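You operate a simulated robot arm through the tools that you are given. There is no shell and no other tool.

You are at the controls of a simulated robot arm. One attempt, no reset.

JOB
Shut the pie warmer and start it at 65.
Fine: push in its tray and shut its door first; switch on, wait for the green lamp and leave it on.

The check looks at the end state, three seconds after you hand in, the way a careful person would. Anything else that was tipped, shoved, dropped, spilled or broken makes it a failure.

ROBOT AND FRAMES
A 7-joint arm with a two-finger parallel gripper, fixed in place. Base frame: the origin is on the floor under the middle of its stand, x ahead of it, y to its left, z up. Readings come in m, rad, newtons and seconds.
It reaches about 0.964 m from its shoulder. Its first joint turns from -2.897 to 2.897 rad. Payload 1.57 kg.
The tool frame sits at the grasp point between the pads (the TCP): z along the fingers, y along the line on which they close. The tips reach 0.03 m beyond it. The gripper opens to 0.11 m. The fingers are 0.024 m wide and 0.012 m thick; the gripper's body (0.048 by 0.112 m) begins 0.078 m behind the TCP.
Orientation is told as [roll, pitch, yaw] about the base's x, y, z axes, in that order, counted from this pose: with the fingers straight down and closing along the base's y, the tool's x points along the base's -x, its y along +y and its z along -z.

CONTROLS
- The arm moves only by the tool drive_tool. Its argument "motion" is one flat list of numbers, 7 for each row, row after row: the shift along the tool's x, y, z in mm, then the turn, a rotation vector about the tool's x, y, z in rad, then the finger opening in mm, from 0 to 110. In form: [tx, ty, tz, rx, ry, rz, fingers, tx, ty, tz, rx, ry, rz, fingers, ...]. A call has 1 to 20 rows; each row shifts and turns the commanded pose from where the row before left it, along the tool's axes as they then stand. A row lasts 0.2 s, in which the tool goes at most 0.05 m and 0.15 rad; a call with a longer step from one row to the next is refused whole, and so is a gripper value outside its range. Where a pose cannot be reached the arm comes as near as it can. A force on the tool above 40 N (or 10 N above the force at the start of the call, whichever is more), or a blocked arm, ends the call early, and 0.2 s more pass. The fingers move at their own pace (about 0.108 m/s each) and stop on an object; they squeeze with about 35 N. The grip force told is the motor's: it shows also when the fingers shut on nothing. Time passes only in rows, and 0.2 s behind the last, so rows that do not move let the fingers close. It gives the time, the measured TCP pose, the force on the tool (base axes), the opening and the grip force at its end, in the units of the frame above (readings bear some noise), with the torque about the TCP (base axes, N m) and any sound that the robot's microphone picked up.
- Cameras (640 x 400 px; columns grow to the right, rows downward): "scene" is fixed at [0.2191, -0.4995, 1.4914]; the picture's right is [-0.04, -1.00, 0.00], its down [-0.87, 0.03, -0.50] and it looks along [0.50, -0.02, -0.87] (base axes); focal length 214 px, centre (320, 200). "wrist" rides on the gripper at [0.07, 0.016, -0.141] in the tool frame; the picture's right is [-0.23, 0.97, 0.00], its down [-0.86, -0.20, -0.48] and it looks along [-0.47, -0.11, 0.88] (tool axes); focal length 222 px, centre (320, 200). There is no depth. A picture from a camera that has moved, and an enlarged one, comes with that camera's place and axes in the base frame and with its lens.
- camera(camera): a new picture of that camera. It takes no simulated time.
- move_column(by): slides the trunk up (or, below 0, down) by that many m; the arm rides with it, the base frame stays. It gives what a move gives, with no picture.
- inspect(camera, box): a new picture of the part [left, top, right, bottom] of that camera's present view, enlarged. It takes no simulated time.
- job_done(): hands the job in; it is judged then, once.

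Places have to be worked out from the pictures, the camera data and where the tool is seen. Open the gripper and draw the arm clear of the work before you hand the job in, unless the task says otherwise.

The tools are called after ">>>" as name(argument=value, ...) on one line, values as JSON. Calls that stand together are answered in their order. drive_tool: Moves the arm, as the interface text tells. Its arguments: {"type":"object","properties":{"motion":{"type":"array","items":{"type":"number"}}},"required":["motion"]} The other tools are called the same way: move_column (by) moves the trunk up or down; camera (camera) takes a picture; inspect (camera, box) takes an enlarged picture of a part of a camera's view; job_done () hands the job in.

At the start:

```text
time_s: 0.0
eef_pos: [0.4083, -0.2907, 1.1706]
tcp_rot: [0.0, -0.001, -0.001]
ft_force: [0.2, 0.2, -0.1]
wrist_torque: [0.0, 0.02, 0.01]
finger_gap: 0.1101
grasp_force: 0.2
trunk travel left (down, up): [-0.475, 0.135]
```

scene: 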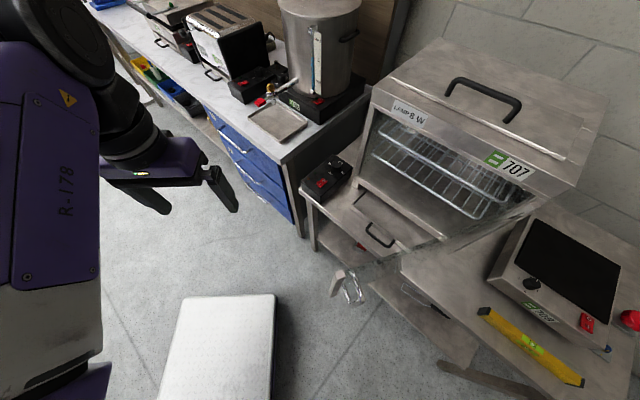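
wrist: 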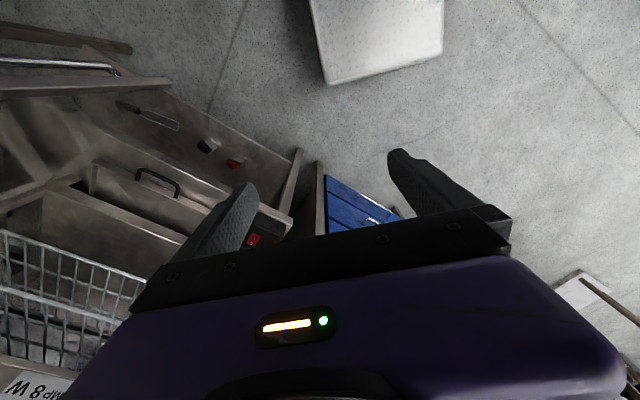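

I'll start by looking closely at the pie warmer and its surroundings with enlarged views.

>>> inspect(camera="scene", box=[290, 140, 450, 320])

>>> inspect(camera="scene", box=[340, 30, 640, 260])

>>> inspect(camera="wrist", box=[0, 20, 320, 260])

```text
2.22 times, centred on (370, 230) of scene
camera zoom: at [0.2191, -0.4995, 1.4914], right [-0.04, -1.0, 0.0], down [-0.87, 0.03, -0.5], along [0.5, -0.02, -0.87], focal length 477 px, centre (209, 133)
```

zoom: 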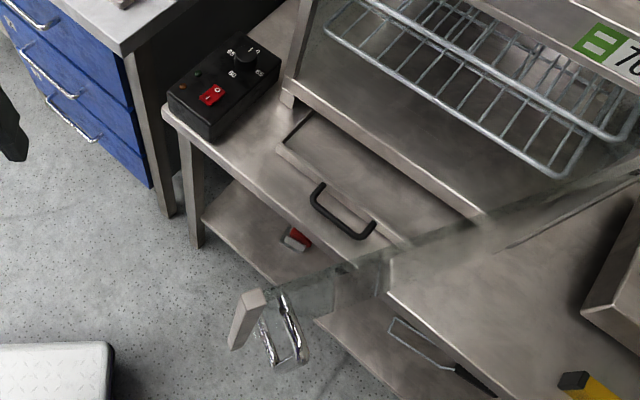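

```text
1.74 times, centred on (490, 145) of scene
camera zoom: at [0.2191, -0.4995, 1.4914], right [-0.04, -1.0, 0.0], down [-0.87, 0.03, -0.5], along [0.5, -0.02, -0.87], focal length 373 px, centre (24, 296)
```

zoom: 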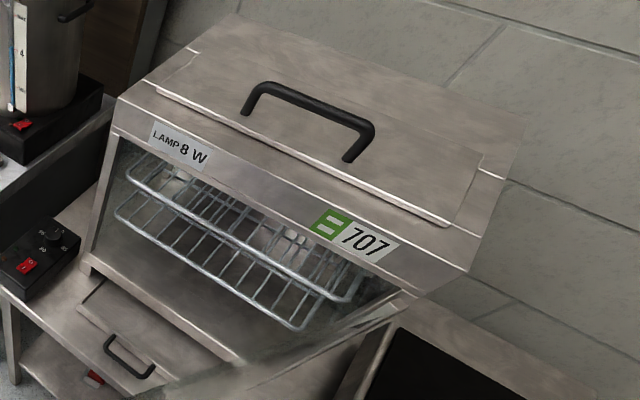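

```text
1.67 times, centred on (160, 140) of wrist
camera zoom: at [0.3384, -0.276, 1.3131], right [0.23, 0.97, 0.0], down [0.85, -0.2, 0.48], along [0.47, -0.11, -0.88], focal length 370 px, centre (587, 300)
```

zoom: 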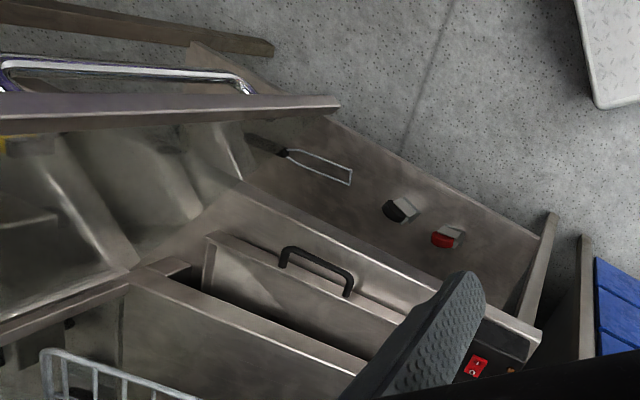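

The warmer faces the robot diagonally. I'll zoom in on its control box, the door and its handle for details.

>>> inspect(camera="scene", box=[295, 145, 365, 210])

>>> inspect(camera="scene", box=[320, 230, 440, 320])

>>> inspect(camera="scene", box=[430, 170, 570, 270])

>>> inspect(camera="scene", box=[480, 210, 640, 400])

>>> inspect(camera="scene", box=[120, 0, 380, 160])

```text
6.15 times, centred on (330, 178) of scene
camera zoom: at [0.2191, -0.4995, 1.4914], right [-0.04, -1.0, 0.0], down [-0.87, 0.03, -0.5], along [0.5, -0.02, -0.87], focal length 1320 px, centre (258, 338)
```

zoom: 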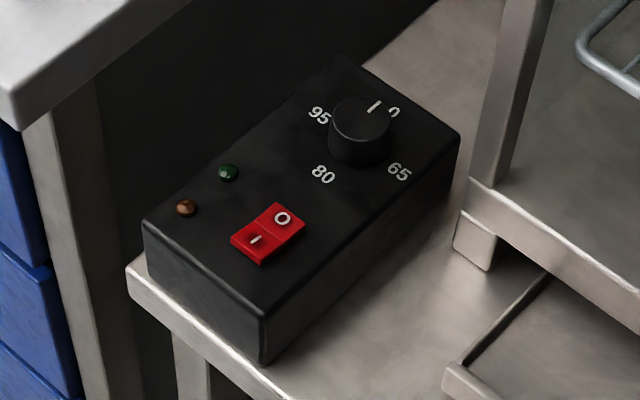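

```text
4.44 times, centred on (380, 275) of scene
camera zoom: at [0.2191, -0.4995, 1.4914], right [-0.04, -1.0, 0.0], down [-0.87, 0.03, -0.5], along [0.5, -0.02, -0.87], focal length 953 px, centre (53, -133)
```

zoom: 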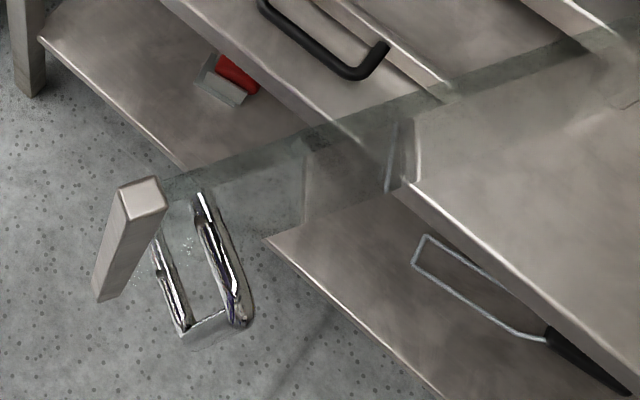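

```text
4.00 times, centred on (500, 220) of scene
camera zoom: at [0.2191, -0.4995, 1.4914], right [-0.04, -1.0, 0.0], down [-0.87, 0.03, -0.5], along [0.5, -0.02, -0.87], focal length 858 px, centre (-400, 120)
```

zoom: 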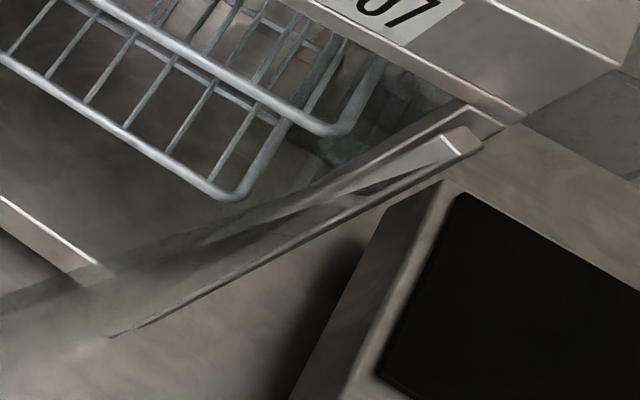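

```text
2.11 times, centred on (560, 305) of scene
camera zoom: at [0.2191, -0.4995, 1.4914], right [-0.04, -1.0, 0.0], down [-0.87, 0.03, -0.5], along [0.5, -0.02, -0.87], focal length 452 px, centre (-185, -21)
```

zoom: 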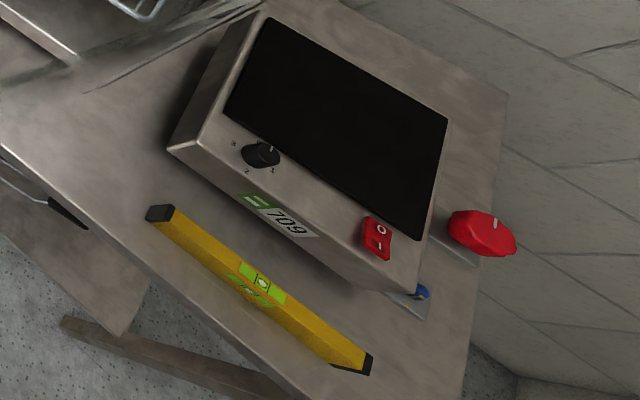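

```text
2.46 times, centred on (250, 80) of scene
camera zoom: at [0.2191, -0.4995, 1.4914], right [-0.04, -1.0, 0.0], down [-0.87, 0.03, -0.5], along [0.5, -0.02, -0.87], focal length 528 px, centre (492, 495)
```

zoom: 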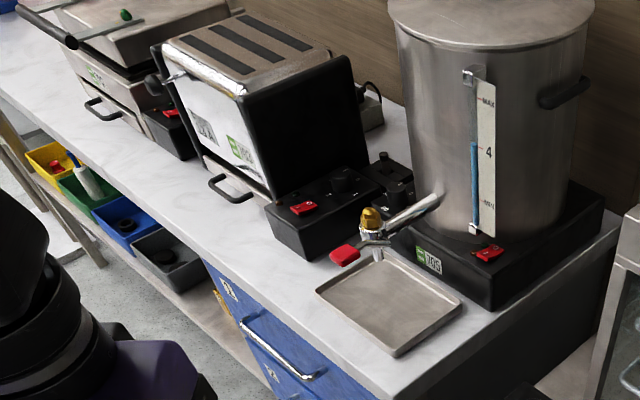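

The control box on the left of the warmer has a dial (0/65/80/95, now at 0), a rocker and amber/green lamps; the tray handle triangulates to about (0.46,-0.71,0.80) and the open door's free post to (0.28,-0.533, z 0.86–1.17). I'll yaw the tool by -45° in place so the wrist camera looks at the warmer, and close the fingers.

>>> drive_tool(motion=[0, 0, 0, 0, 0, 0.131, 0, 0, 0, 0, 0, 0, 0.131, 0, 0, 0, 0, 0, 0, 0.131, 0, 0, 0, 0, 0, 0, 0.131, 0, 0, 0, 0, 0, 0, 0.131, 0, 0, 0, 0, 0, 0, 0.131, 0])

>>> camera(camera="wrist")

>>> camera(camera="scene")

```text
time_s: 1.4
eef_pos: [0.4077, -0.2905, 1.1702]
tcp_rot: [0.001, -0.001, -0.79]
ft_force: [-0.1, -0.6, 0.4]
wrist_torque: [-0.02, 0.0, -0.01]
finger_gap: 0.0
grasp_force: 21.1
trunk travel left (down, up): [-0.475, 0.135]
```

```text
taken
camera wrist: at [0.3705, -0.2309, 1.3129], right [0.85, 0.52, 0.0], down [0.46, -0.75, 0.48], along [0.25, -0.41, -0.88], focal length 222 px, centre (320, 200)
```

wrist: 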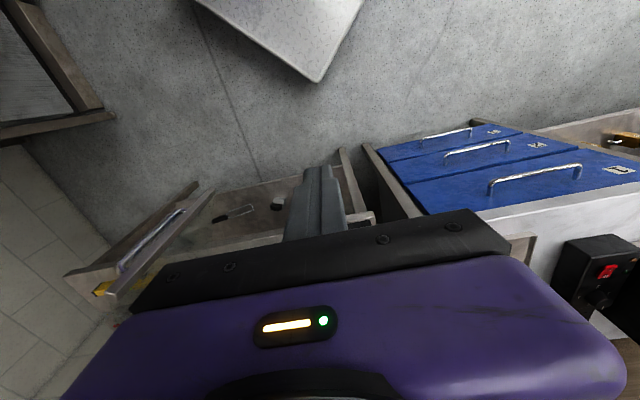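

```text
taken
```

scene: 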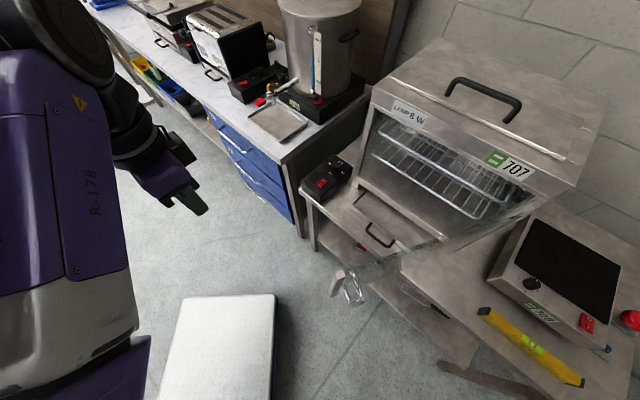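

The wrist view is mostly blocked by the gripper body in this direction, so I'll look at the arm's own posture in the scene picture to judge its shoulder and links.

>>> inspect(camera="scene", box=[0, 0, 320, 400])

>>> inspect(camera="wrist", box=[40, 130, 400, 340])

```text
1.00 times, centred on (160, 200) of scene (not enlarged: the box is as wide or as high as the picture)
camera zoom: at [0.2191, -0.4995, 1.4914], right [-0.04, -1.0, 0.0], down [-0.87, 0.03, -0.5], along [0.5, -0.02, -0.87], focal length 214 px, centre (480, 200)
```

zoom: 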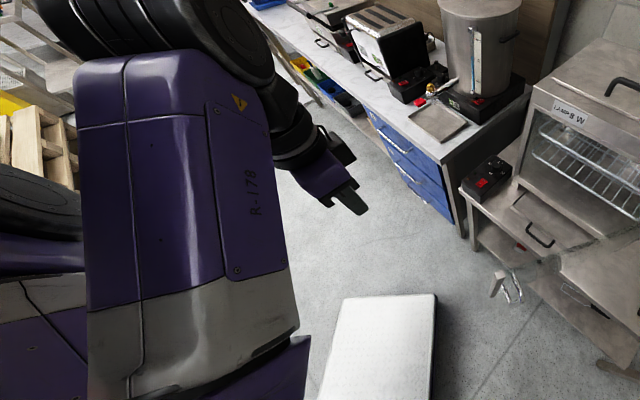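

```text
1.78 times, centred on (220, 235) of wrist
camera zoom: at [0.3705, -0.2309, 1.3129], right [0.85, 0.52, 0.0], down [0.46, -0.75, 0.48], along [0.25, -0.41, -0.88], focal length 395 px, centre (498, 138)
```

zoom: 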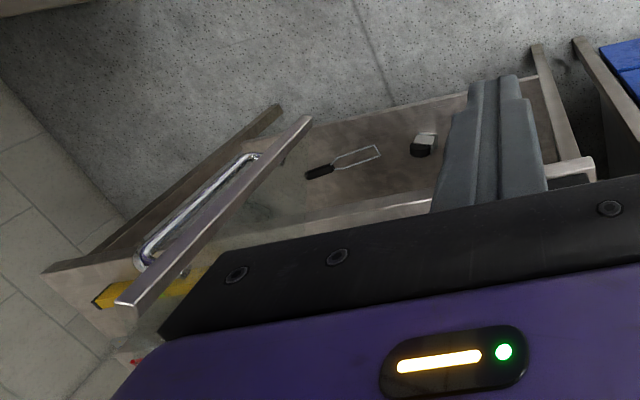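

The arm looks Panda-like, so reach is the key question for the control box (r≈0.9). I'll move outward in free space toward it at the present height with fingers down to learn how far it gets.

>>> drive_tool(motion=[-40, 0, 0, 0, 0, 0, 0, -40, 0, 0, 0, 0, 0, 0, -40, 0, 0, 0, 0, 0, 0, -40, 0, 0, 0, 0, 0, 0, -40, 0, 0, 0, 0, 0, 0])

>>> camera(camera="scene")

>>> camera(camera="wrist")

```text
time_s: 2.6
eef_pos: [0.5493, -0.4339, 1.1702]
tcp_rot: [0.0, 0.001, -0.787]
ft_force: [-0.4, 0.3, 0.0]
wrist_torque: [0.0, 0.02, 0.0]
finger_gap: 0.0
grasp_force: 21.4
trunk travel left (down, up): [-0.475, 0.135]
```

```text
taken
```

scene: 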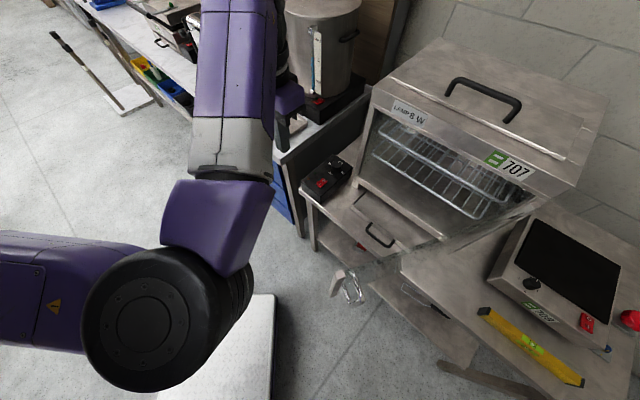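

```text
taken
camera wrist: at [0.5115, -0.3736, 1.3134], right [0.85, 0.53, 0.0], down [0.46, -0.75, 0.48], along [0.25, -0.41, -0.88], focal length 222 px, centre (320, 200)
```

wrist: 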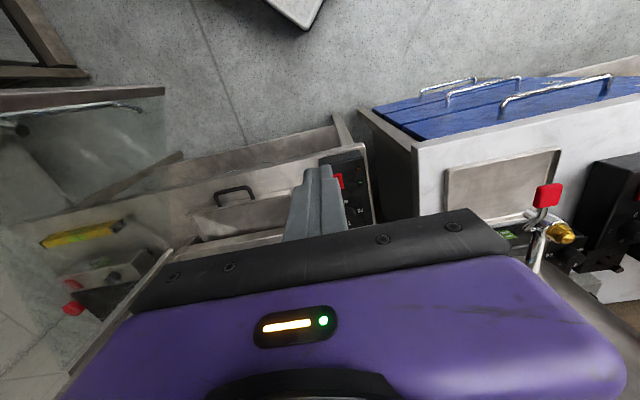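

At r≈0.70 the straight-down pose still holds exactly. I'll probe further outward by 9 cm at this height, where everything is clear, to learn the limit of the reach.

>>> drive_tool(motion=[-30, 0, 0, 0, 0, 0, 0, -30, 0, 0, 0, 0, 0, 0, -30, 0, 0, 0, 0, 0, 0, 0, 0, 0, 0, 0, 0, 0])

```text
time_s: 3.6
eef_pos: [0.6133, -0.4974, 1.1713]
tcp_rot: [-0.001, 0.0, -0.786]
ft_force: [0.6, 0.6, -0.5]
wrist_torque: [0.01, -0.05, -0.01]
finger_gap: 0.0
grasp_force: 21.4
trunk travel left (down, up): [-0.475, 0.135]
```

It still reached (r≈0.79) without strain. I'll sidestep 40 mm left (away from the warmer wall) and probe another 12 cm outward at the same height.

>>> drive_tool(motion=[0, 40, 0, 0, 0, 0, 0, -30, 0, 0, 0, 0, 0, 0, -30, 0, 0, 0, 0, 0, 0, -30, 0, 0, 0, 0, 0, 0, -30, 0, 0, 0, 0, 0, 0, 0, 0, 0, 0, 0, 0, 0])

>>> camera(camera="scene")

>>> camera(camera="wrist")

```text
time_s: 5.0
eef_pos: [0.727, -0.5537, 1.1711]
tcp_rot: [-0.001, 0.0, -0.786]
ft_force: [-0.9, -0.4, -0.6]
wrist_torque: [-0.02, 0.04, -0.01]
finger_gap: 0.0001
grasp_force: 21.7
trunk travel left (down, up): [-0.475, 0.135]
```

```text
taken
```

scene: 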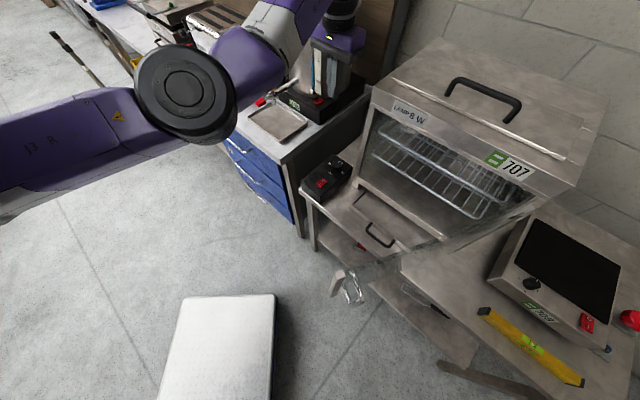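

```text
taken
camera wrist: at [0.6885, -0.4935, 1.3131], right [0.85, 0.53, 0.0], down [0.46, -0.75, 0.48], along [0.25, -0.41, -0.88], focal length 222 px, centre (320, 200)
```

wrist: 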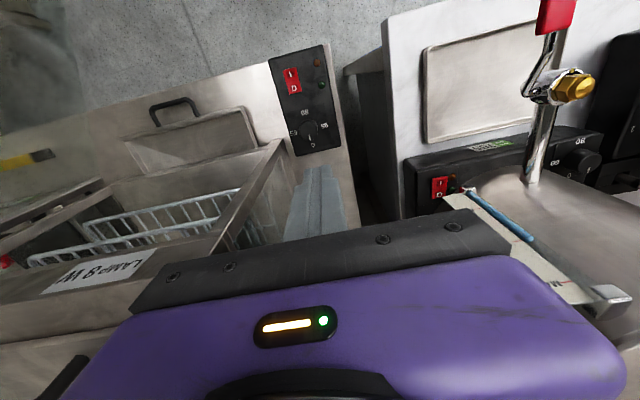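

Good: straight-down reach covers the dial. This wrist view shows the control box and tray clearly, so I'll enlarge it for positions.

>>> inspect(camera="wrist", box=[250, 35, 370, 165])

>>> inspect(camera="wrist", box=[80, 60, 300, 240])

>>> inspect(camera="scene", box=[290, 140, 410, 250])

```text
3.08 times, centred on (310, 100) of wrist
camera zoom: at [0.6885, -0.4935, 1.3131], right [0.85, 0.53, 0.0], down [0.46, -0.75, 0.48], along [0.25, -0.41, -0.88], focal length 684 px, centre (351, 508)
```

zoom: 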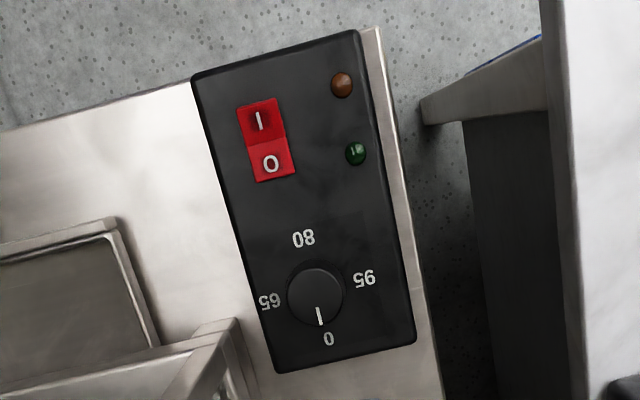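

```text
2.22 times, centred on (190, 150) of wrist
camera zoom: at [0.6885, -0.4935, 1.3131], right [0.85, 0.53, 0.0], down [0.46, -0.75, 0.48], along [0.25, -0.41, -0.88], focal length 494 px, centre (609, 311)
```

zoom: 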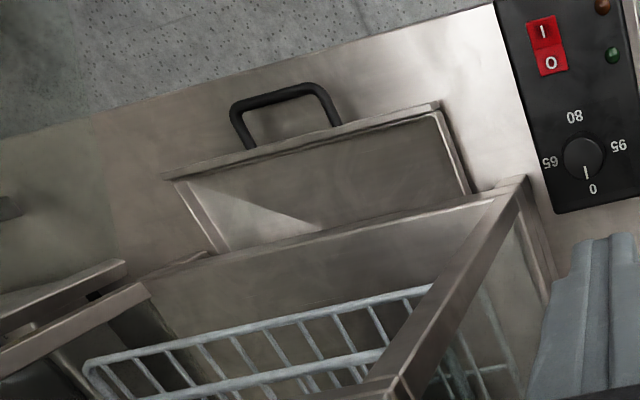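

```text
3.64 times, centred on (350, 195) of scene
camera zoom: at [0.2191, -0.4995, 1.4914], right [-0.04, -1.0, 0.0], down [-0.87, 0.03, -0.5], along [0.5, -0.02, -0.87], focal length 780 px, centre (211, 218)
```

zoom: 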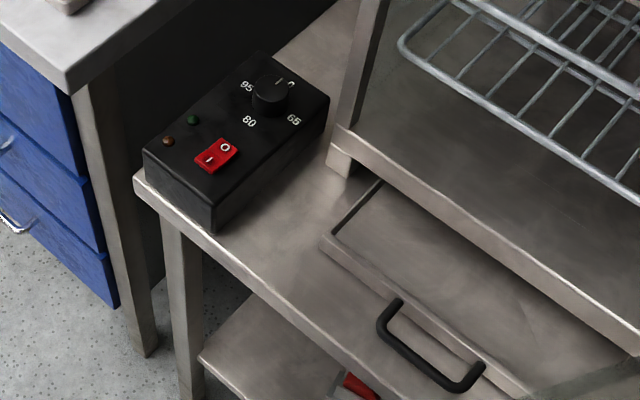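

Positions work out as: dial top (0.717,-0.581,0.878), rocker (0.649,-0.523,0.861), tray handle bar (0.452,-0.697,0.81), tray lip 9 cm in front of the warmer's front plane. I'll back off from the warmer and slide sideways toward the front of the tray at this safe height.

>>> drive_tool(motion=[47, 0, 0, 0, 0, 0, 0, 47, 0, 0, 0, 0, 0, 0, 47, 0, 0, 0, 0, 0, 0, 0, -36, 0, 0, 0, 0, 0, 0, -36, 0, 0, 0, 0, 0, 0, -36, 0, 0, 0, 0, 0, 0, -36, 0, 0, 0, 0, 0])

>>> camera(camera="scene")

>>> camera(camera="wrist")

```text
time_s: 6.6
eef_pos: [0.5248, -0.5541, 1.1702]
tcp_rot: [-0.001, 0.001, -0.786]
ft_force: [0.0, 0.6, 0.7]
wrist_torque: [0.02, 0.04, 0.02]
finger_gap: 0.0001
grasp_force: 21.6
trunk travel left (down, up): [-0.475, 0.135]
```

```text
taken
```

scene: 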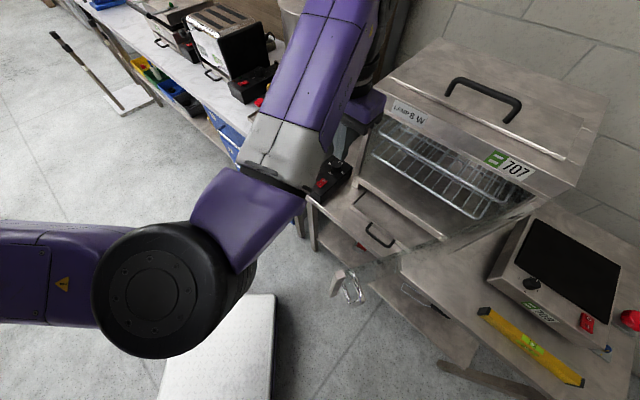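

```text
taken
camera wrist: at [0.4866, -0.4943, 1.3137], right [0.85, 0.53, 0.0], down [0.46, -0.75, 0.48], along [0.25, -0.41, -0.88], focal length 222 px, centre (320, 200)
```

wrist: 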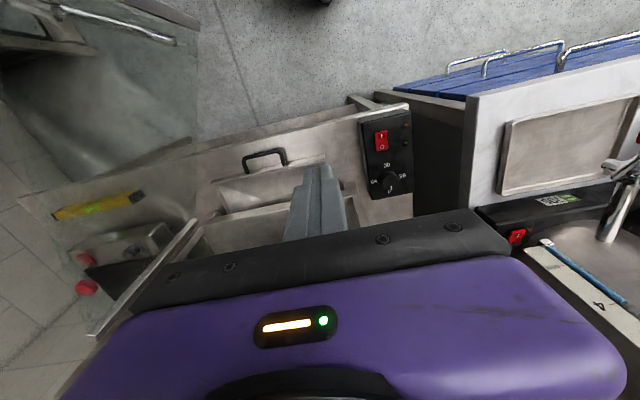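

The arm keeps well clear of the door here. I'll zoom in from this second wrist viewpoint to triangulate the tray lip, handle and table height more exactly before descending.

>>> inspect(camera="wrist", box=[180, 110, 360, 230])

>>> inspect(camera="wrist", box=[340, 90, 430, 220])

>>> inspect(camera="wrist", box=[0, 0, 240, 200])

```text
3.33 times, centred on (270, 170) of wrist
camera zoom: at [0.4866, -0.4943, 1.3137], right [0.85, 0.53, 0.0], down [0.46, -0.75, 0.48], along [0.25, -0.41, -0.88], focal length 740 px, centre (487, 300)
```

zoom: 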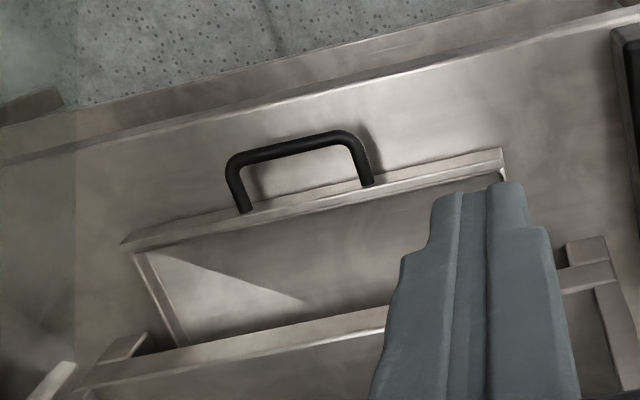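

```text
3.08 times, centred on (385, 155) of wrist
camera zoom: at [0.4866, -0.4943, 1.3137], right [0.85, 0.53, 0.0], down [0.46, -0.75, 0.48], along [0.25, -0.41, -0.88], focal length 684 px, centre (120, 338)
```

zoom: 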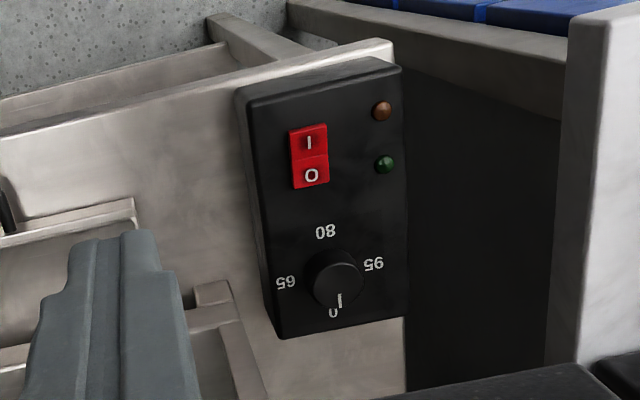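

```text
2.00 times, centred on (120, 100) of wrist
camera zoom: at [0.4866, -0.4943, 1.3137], right [0.85, 0.53, 0.0], down [0.46, -0.75, 0.48], along [0.25, -0.41, -0.88], focal length 444 px, centre (720, 400)
```

zoom: 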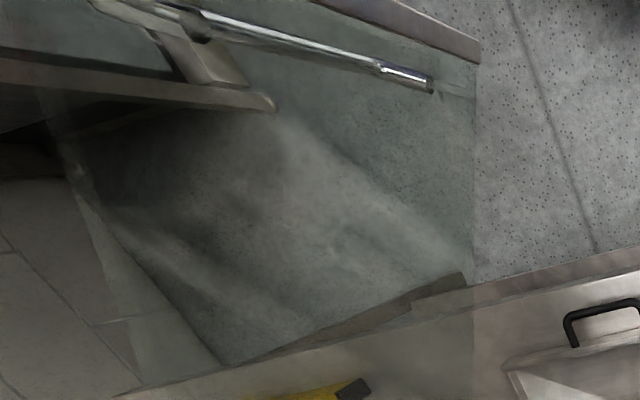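

The handle bar triangulates to about (0.455,-0.691,0.82). I'll zoom closer on the lip's left end and the table edge to settle the heights.

>>> inspect(camera="wrist", box=[230, 135, 330, 195])

>>> inspect(camera="scene", box=[340, 195, 410, 250])

```text
6.40 times, centred on (280, 165) of wrist
camera zoom: at [0.4866, -0.4943, 1.3137], right [0.85, 0.53, 0.0], down [0.46, -0.75, 0.48], along [0.25, -0.41, -0.88], focal length 1422 px, centre (576, 424)
```

zoom: 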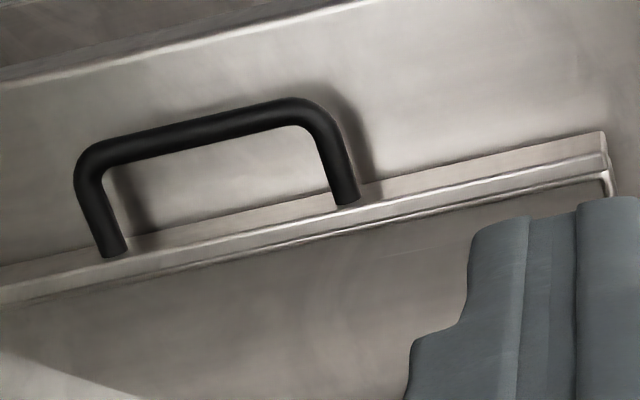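

```text
7.27 times, centred on (375, 222) of scene
camera zoom: at [0.2191, -0.4995, 1.4914], right [-0.04, -1.0, 0.0], down [-0.87, 0.03, -0.5], along [0.5, -0.02, -0.87], focal length 1560 px, centre (-80, 36)
```

zoom: 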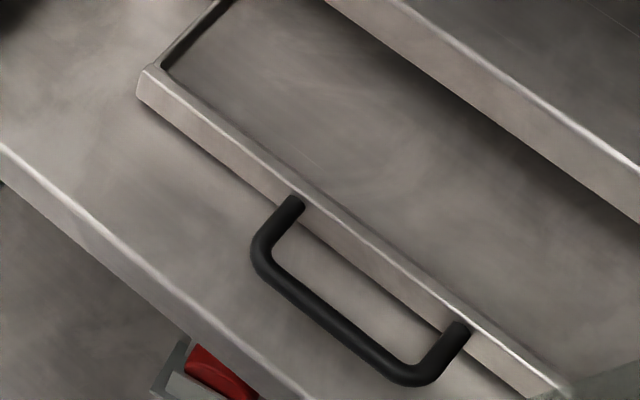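

Lip front face is at d≈-0.855 (z 0.784–0.812), table at z≈0.784. I'll shift to u≈-0.085 (just left of the handle's left post), tilt the fingertips 0.3 rad forward so the gripper body stays back, then lower the trunk.

>>> drive_tool(motion=[0, -32, 0, 0, 0, 0, 0, 0, -32, 0, 0, 0, 0, 0, 0, 0, 0, 0, -0.1, 0, 0, 0, 0, 0, 0, -0.1, 0, 0, 0, 0, 0, 0, -0.1, 0, 0])

>>> move_column(by=-0.25)

>>> camera(camera="scene")

>>> camera(camera="wrist")

```text
time_s: 7.8
eef_pos: [0.4788, -0.6009, 1.172]
tcp_rot: [-0.001, -0.301, -0.788]
ft_force: [-0.6, 0.4, -0.1]
wrist_torque: [0.0, 0.03, -0.01]
finger_gap: 0.0
grasp_force: 21.1
trunk travel left (down, up): [-0.475, 0.135]
```

```text
time_s: 10.4
eef_pos: [0.4788, -0.6011, 0.9204]
tcp_rot: [0.0, -0.3, -0.787]
ft_force: [1.2, 0.6, -0.4]
wrist_torque: [0.01, 0.01, 0.0]
finger_gap: 0.0
grasp_force: 21.0
trunk travel left (down, up): [-0.225, 0.385]
```

```text
taken
```

scene: 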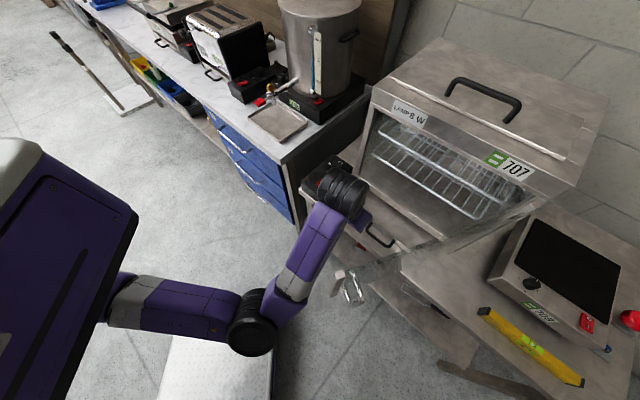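

```text
taken
camera wrist: at [0.4144, -0.5132, 1.0368], right [0.84, 0.53, 0.07], down [0.34, -0.62, 0.71], along [0.42, -0.58, -0.7], focal length 222 px, centre (320, 200)
```

wrist: 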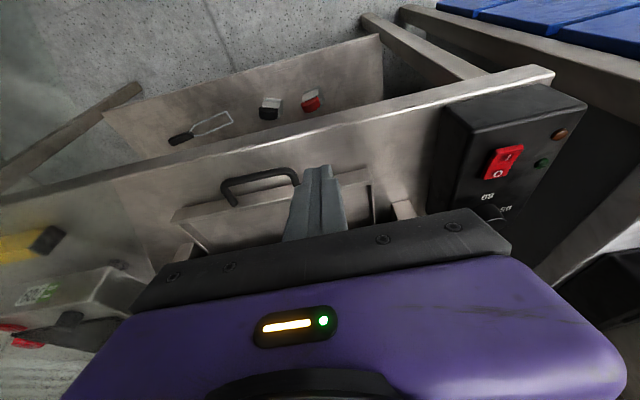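

The forearm passes somewhat near the door's free post; I'll zoom in to check the clearance before the last 10 cm of descent.

>>> inspect(camera="scene", box=[220, 140, 440, 360])

>>> inspect(camera="wrist", box=[160, 130, 420, 270])

```text
1.82 times, centred on (330, 250) of scene
camera zoom: at [0.2191, -0.4995, 1.4914], right [-0.04, -1.0, 0.0], down [-0.87, 0.03, -0.5], along [0.5, -0.02, -0.87], focal length 390 px, centre (302, 109)
```

zoom: 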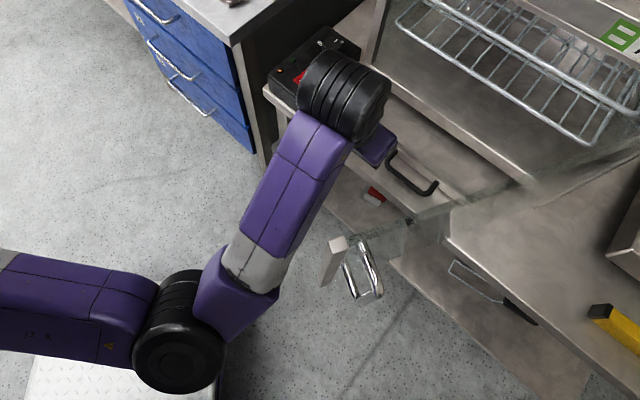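

```text
2.46 times, centred on (290, 200) of wrist
camera zoom: at [0.4144, -0.5132, 1.0368], right [0.84, 0.53, 0.07], down [0.34, -0.62, 0.71], along [0.42, -0.58, -0.7], focal length 547 px, centre (394, 200)
```

zoom: 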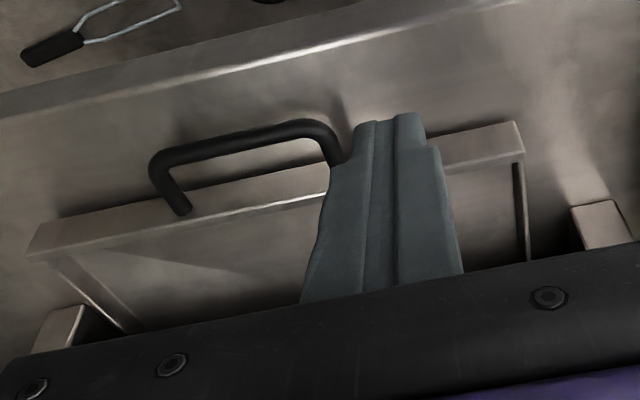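

Clearances look adequate (about 4 cm to the door post; fingers 2 cm left of the handle's arm). I'll lower the trunk the remaining 96 mm to bring the TCP to z≈0.824 in front of the lip.

>>> move_column(by=-0.096)

>>> inspect(camera="scene", box=[220, 140, 440, 360])

>>> camera(camera="wrist")

```text
time_s: 11.7
eef_pos: [0.4794, -0.5997, 0.8262]
tcp_rot: [0.001, -0.303, -0.79]
ft_force: [0.5, 1.6, 8.4]
wrist_torque: [0.0, -0.11, 0.05]
finger_gap: 0.0
grasp_force: 21.2
trunk travel left (down, up): [-0.129, 0.481]
```

```text
1.82 times, centred on (330, 250) of scene
camera zoom: at [0.2191, -0.4995, 1.4914], right [-0.04, -1.0, 0.0], down [-0.87, 0.03, -0.5], along [0.5, -0.02, -0.87], focal length 390 px, centre (302, 109)
```

zoom: 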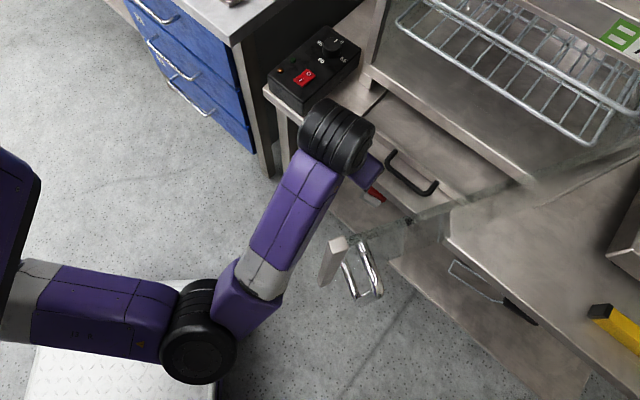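

```text
taken
camera wrist: at [0.4143, -0.513, 0.9416], right [0.84, 0.53, 0.07], down [0.33, -0.62, 0.71], along [0.42, -0.58, -0.7], focal length 222 px, centre (320, 200)
```

wrist: 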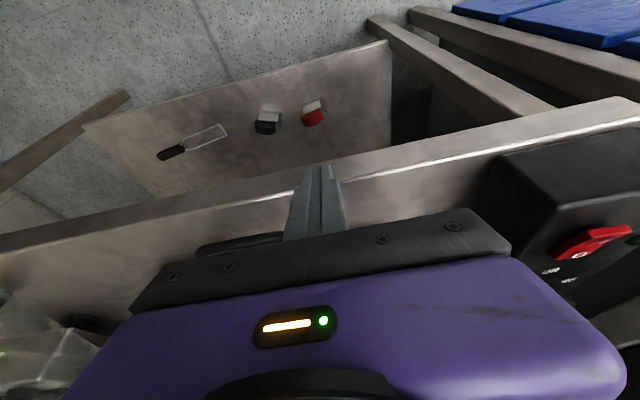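

There is 8 N upward force: the fingertips are touching the table edge, so the table is at about 0.794. I'll raise the trunk by 1 cm to free the tips, then check the force.

>>> move_column(by=0.01)

>>> inspect(camera="wrist", box=[180, 130, 420, 260])

```text
time_s: 12.3
eef_pos: [0.4796, -0.6017, 0.8347]
tcp_rot: [-0.001, -0.301, -0.788]
ft_force: [-0.4, -0.2, -1.4]
wrist_torque: [0.05, -0.04, 0.0]
finger_gap: 0.0002
grasp_force: 21.2
trunk travel left (down, up): [-0.139, 0.471]
```

```text
2.67 times, centred on (300, 195) of wrist
camera zoom: at [0.4144, -0.5133, 0.9505], right [0.84, 0.53, 0.07], down [0.34, -0.62, 0.71], along [0.42, -0.58, -0.7], focal length 592 px, centre (373, 213)
```

zoom: 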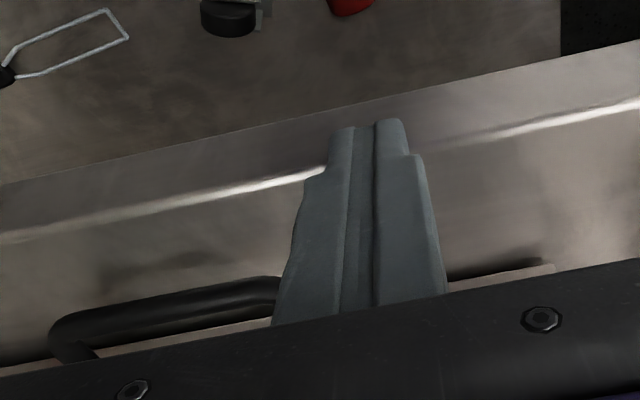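

The tips are free now. I'll advance horizontally (tool -x with a z component to offset the 0.3 tilt): 60 mm to just before the lip, then 40 mm more slowly to begin pushing.

>>> drive_tool(motion=[-19.1, 0, 5.9, 0, 0, 0, 0, -19.1, 0, 5.9, 0, 0, 0, 0, -19.1, 0, 5.9, 0, 0, 0, 0, -9.55, 0, 2.95, 0, 0, 0, 0, -9.55, 0, 2.95, 0, 0, 0, 0, -9.55, 0, 2.95, 0, 0, 0, 0, -9.55, 0, 2.95, 0, 0, 0, 0])

>>> inspect(camera="scene", box=[220, 140, 440, 360])

>>> camera(camera="wrist")

```text
time_s: 13.9
eef_pos: [0.5496, -0.6719, 0.8348]
tcp_rot: [-0.001, -0.3, -0.787]
ft_force: [0.3, 0.4, 1.1]
wrist_torque: [-0.02, 0.0, 0.0]
finger_gap: 0.0
grasp_force: 21.3
trunk travel left (down, up): [-0.139, 0.471]
```

```text
1.82 times, centred on (330, 250) of scene
camera zoom: at [0.2191, -0.4995, 1.4914], right [-0.04, -1.0, 0.0], down [-0.87, 0.03, -0.5], along [0.5, -0.02, -0.87], focal length 390 px, centre (302, 109)
```

zoom: 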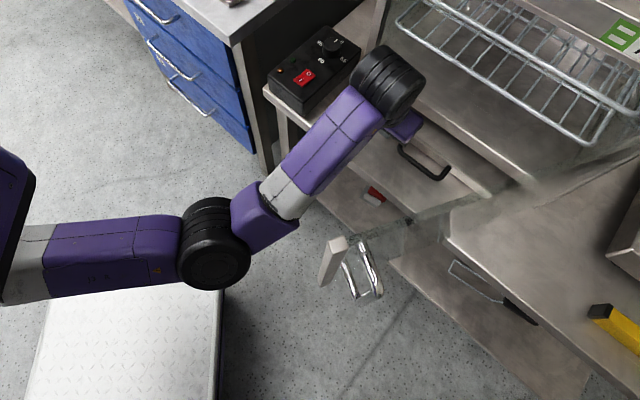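

```text
taken
camera wrist: at [0.485, -0.5843, 0.9506], right [0.84, 0.53, 0.07], down [0.34, -0.62, 0.71], along [0.42, -0.58, -0.7], focal length 222 px, centre (320, 200)
```

wrist: 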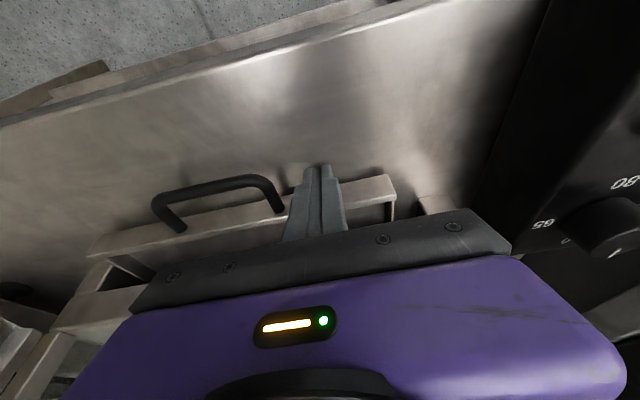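

The tray slides easily and its lip is now at about d=-0.884. I'll continue pushing 50 mm in small steps.

>>> drive_tool(motion=[-9.55, 0, 2.95, 0, 0, 0, 0, -9.55, 0, 2.95, 0, 0, 0, 0, -9.55, 0, 2.95, 0, 0, 0, 0, -9.55, 0, 2.95, 0, 0, 0, 0, -9.55, 0, 2.95, 0, 0, 0, 0])

>>> inspect(camera="scene", box=[300, 140, 460, 260])

>>> camera(camera="wrist")

```text
time_s: 15.1
eef_pos: [0.5784, -0.7028, 0.8341]
tcp_rot: [0.003, -0.279, -0.79]
ft_force: [-9.4, 13.4, 5.2]
wrist_torque: [0.3, 0.14, 0.08]
finger_gap: 0.0002
grasp_force: 21.0
trunk travel left (down, up): [-0.139, 0.471]
stopped in row 5: the force on the tool passed its limit at 55 N (the readings are from after the stop); the commanded pose is now the measured one
```

```text
3.33 times, centred on (380, 200) of scene
camera zoom: at [0.2191, -0.4995, 1.4914], right [-0.04, -1.0, 0.0], down [-0.87, 0.03, -0.5], along [0.5, -0.02, -0.87], focal length 715 px, centre (120, 200)
```

zoom: 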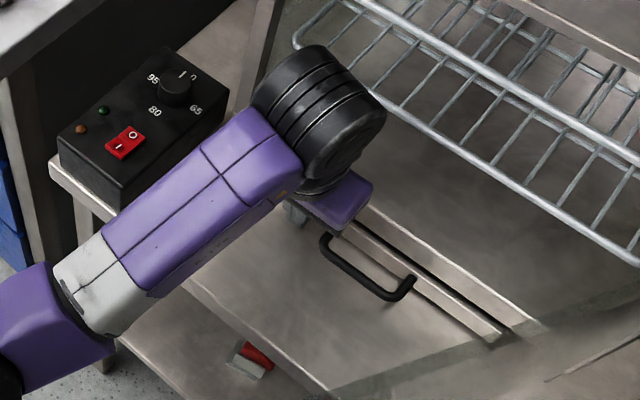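

```text
taken
camera wrist: at [0.5162, -0.6166, 0.9517], right [0.85, 0.53, 0.07], down [0.34, -0.63, 0.7], along [0.41, -0.57, -0.72], focal length 222 px, centre (320, 200)
```

wrist: 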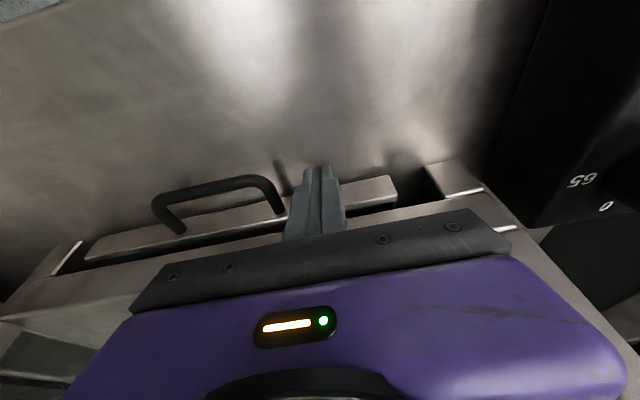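

The push met a hard stop at lip d≈-0.926, close to the front rail at -0.937. I'll back off 60 mm and look closely at whether the tray is fully home.

>>> drive_tool(motion=[19.1, 0, -5.9, 0, 0, 0, 0, 19.1, 0, -5.9, 0, 0, 0, 0, 19.1, 0, -5.9, 0, 0, 0, 0])

>>> inspect(camera="scene", box=[340, 170, 450, 250])

>>> inspect(camera="wrist", box=[60, 100, 500, 300])

```text
time_s: 15.9
eef_pos: [0.5379, -0.6603, 0.8344]
tcp_rot: [0.003, -0.282, -0.791]
ft_force: [0.0, -0.3, 0.3]
wrist_torque: [0.01, 0.04, -0.01]
finger_gap: 0.0
grasp_force: 20.9
trunk travel left (down, up): [-0.139, 0.471]
```

```text
5.00 times, centred on (395, 210) of scene
camera zoom: at [0.2191, -0.4995, 1.4914], right [-0.04, -1.0, 0.0], down [-0.87, 0.03, -0.5], along [0.5, -0.02, -0.87], focal length 1072 px, centre (-55, 150)
```

zoom: 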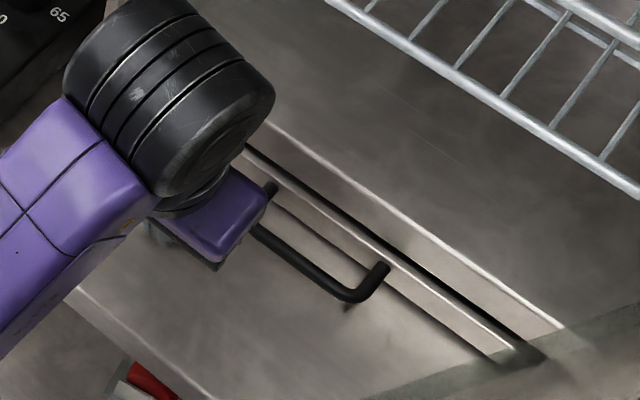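

```text
1.45 times, centred on (280, 200) of wrist
camera zoom: at [0.4744, -0.5751, 0.9521], right [0.85, 0.53, 0.07], down [0.34, -0.63, 0.7], along [0.41, -0.57, -0.71], focal length 323 px, centre (378, 200)
```

zoom: 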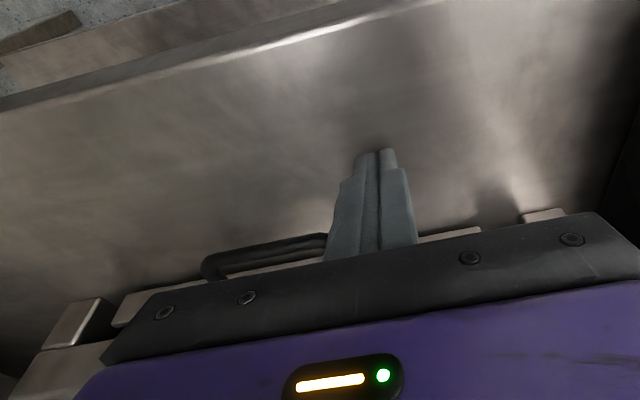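

I'll retreat further outward and raise the trunk so the scene camera gets an unobstructed view of the tray.

>>> drive_tool(motion=[28.8, 0, -8.3, 0, 0, 0, 0, 28.8, 0, -8.3, 0, 0, 0, 0, 28.8, 0, -8.3, 0, 0, 0, 0])

>>> move_column(by=0.335)

>>> camera(camera="scene")

>>> inspect(camera="scene", box=[340, 170, 460, 260])

>>> inspect(camera="wrist", box=[160, 60, 480, 260])

```text
time_s: 16.7
eef_pos: [0.4742, -0.5963, 0.8342]
tcp_rot: [0.005, -0.282, -0.789]
ft_force: [0.5, 0.5, -0.1]
wrist_torque: [0.03, 0.0, 0.03]
finger_gap: 0.0
grasp_force: 21.9
trunk travel left (down, up): [-0.139, 0.471]
```

```text
time_s: 20.0
eef_pos: [0.4753, -0.5966, 1.1705]
tcp_rot: [0.004, -0.284, -0.791]
ft_force: [0.3, -0.9, 0.1]
wrist_torque: [0.01, 0.0, 0.0]
finger_gap: 0.0
grasp_force: 20.9
trunk travel left (down, up): [-0.474, 0.136]
```

```text
taken
```

scene: 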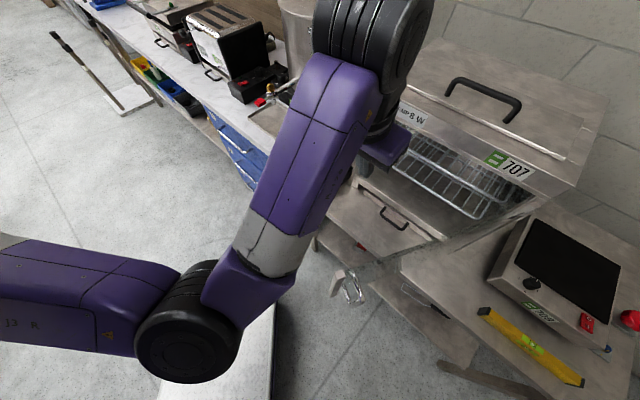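

```text
4.44 times, centred on (400, 215) of scene
camera zoom: at [0.2191, -0.4995, 1.4914], right [-0.04, -1.0, 0.0], down [-0.87, 0.03, -0.5], along [0.5, -0.02, -0.87], focal length 953 px, centre (-36, 133)
```

zoom: 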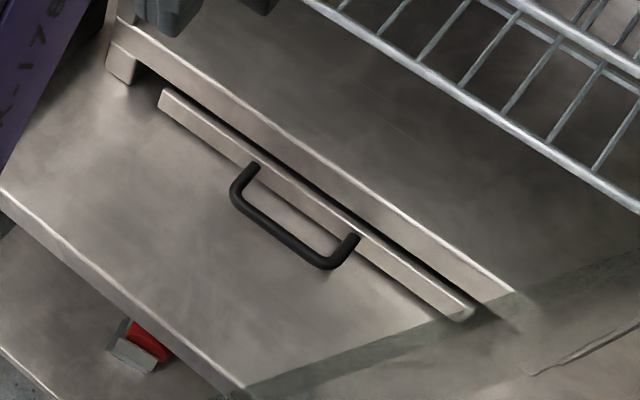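

```text
2.00 times, centred on (320, 160) of wrist
camera zoom: at [0.4108, -0.5106, 1.2871], right [0.84, 0.53, 0.07], down [0.34, -0.63, 0.7], along [0.41, -0.57, -0.71], focal length 444 px, centre (320, 280)
```

zoom: 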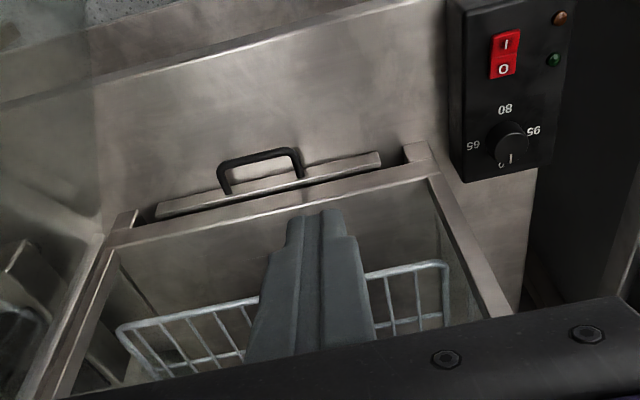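

The tray lip is now flush with the warmer's front feet, so it is home. Next I'll study the open door's free post and handle for the pushing spot.

>>> inspect(camera="scene", box=[325, 260, 375, 310])

>>> inspect(camera="scene", box=[330, 190, 560, 310])

>>> camera(camera="wrist")

```text
8.00 times, centred on (350, 285) of scene
camera zoom: at [0.2191, -0.4995, 1.4914], right [-0.04, -1.0, 0.0], down [-0.87, 0.03, -0.5], along [0.5, -0.02, -0.87], focal length 1716 px, centre (80, -480)
```

zoom: 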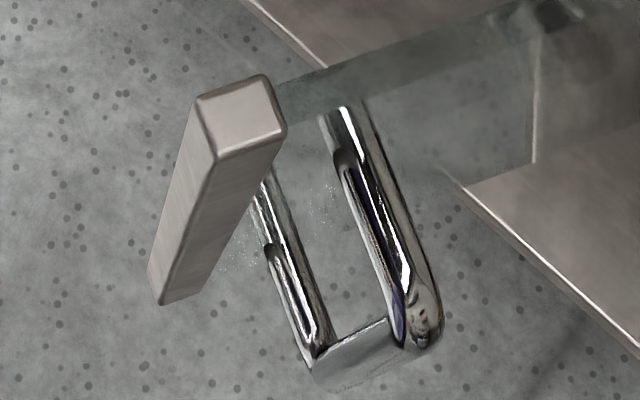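

```text
2.78 times, centred on (445, 250) of scene
camera zoom: at [0.2191, -0.4995, 1.4914], right [-0.04, -1.0, 0.0], down [-0.87, 0.03, -0.5], along [0.5, -0.02, -0.87], focal length 597 px, centre (-28, 61)
```

zoom: 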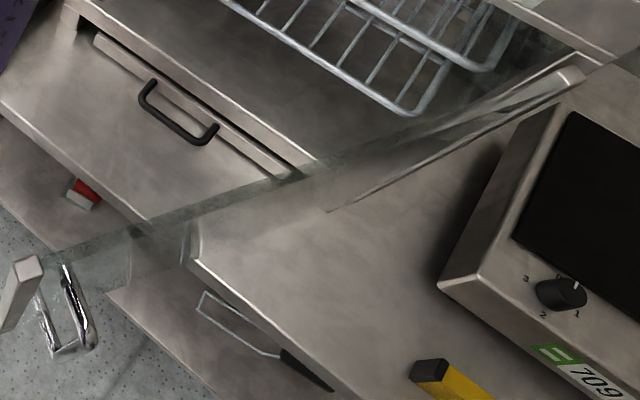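

```text
taken
camera wrist: at [0.4108, -0.5106, 1.2871], right [0.84, 0.53, 0.07], down [0.34, -0.63, 0.7], along [0.41, -0.57, -0.71], focal length 222 px, centre (320, 200)
```

wrist: 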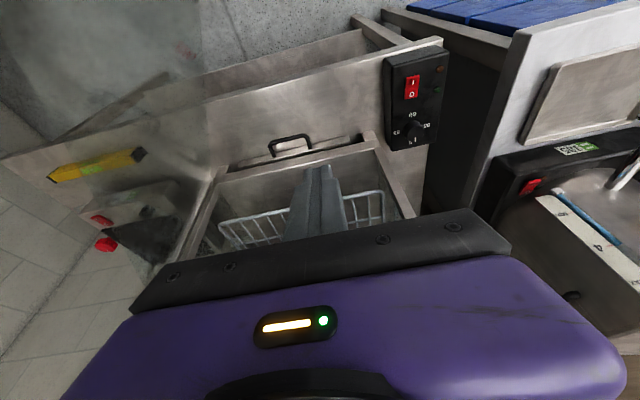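

The handle's top is at z≈1.01, so the door post's outer face near the top (1.05–1.147) is free for pushing. I'll straighten the tool, rise 5 cm and pass above the door to its outer side.

>>> drive_tool(motion=[0, 0, -25, 0, 0.1, 0, 0, 0, 0, -25, 0, 0.1, 0, 0, 0, 0, 0, 0, 0.084, 0, 0, 0, 0, 0, 0, 0, 0, 0])

```text
time_s: 21.0
eef_pos: [0.4667, -0.5895, 1.2177]
tcp_rot: [0.001, 0.001, -0.789]
ft_force: [-0.2, 0.6, -0.2]
wrist_torque: [0.01, 0.0, 0.01]
finger_gap: 0.0
grasp_force: 21.1
trunk travel left (down, up): [-0.474, 0.136]
```

Upright at (0.467,-0.590,1.218). Now I'll move over the door to its outer side, tips 4 cm above the door's top edge.

>>> drive_tool(motion=[36.4, -27.5, 0, 0, 0, 0, 0, 36.4, -27.5, 0, 0, 0, 0, 0, 36.4, -27.5, 0, 0, 0, 0, 0, 36.4, -27.5, 0, 0, 0, 0, 0, 36.4, -27.5, 0, 0, 0, 0, 0])

>>> camera(camera="scene")

>>> camera(camera="wrist")

```text
time_s: 22.2
eef_pos: [0.2411, -0.5581, 1.2179]
tcp_rot: [0.002, 0.001, -0.789]
ft_force: [0.3, 0.2, -0.2]
wrist_torque: [0.02, 0.05, 0.04]
finger_gap: 0.0002
grasp_force: 20.9
trunk travel left (down, up): [-0.474, 0.136]
```

```text
taken
```

scene: 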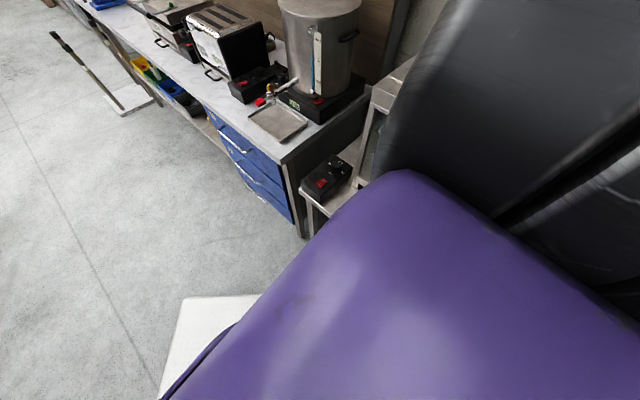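

```text
taken
camera wrist: at [0.2036, -0.4989, 1.3601], right [0.85, 0.53, 0.0], down [0.46, -0.75, 0.48], along [0.25, -0.4, -0.88], focal length 222 px, centre (320, 200)
```

wrist: 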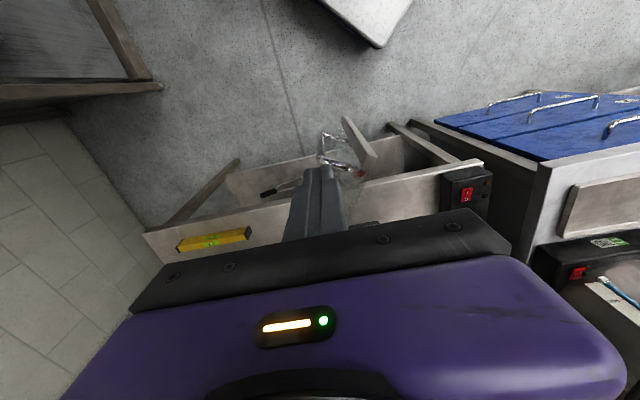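

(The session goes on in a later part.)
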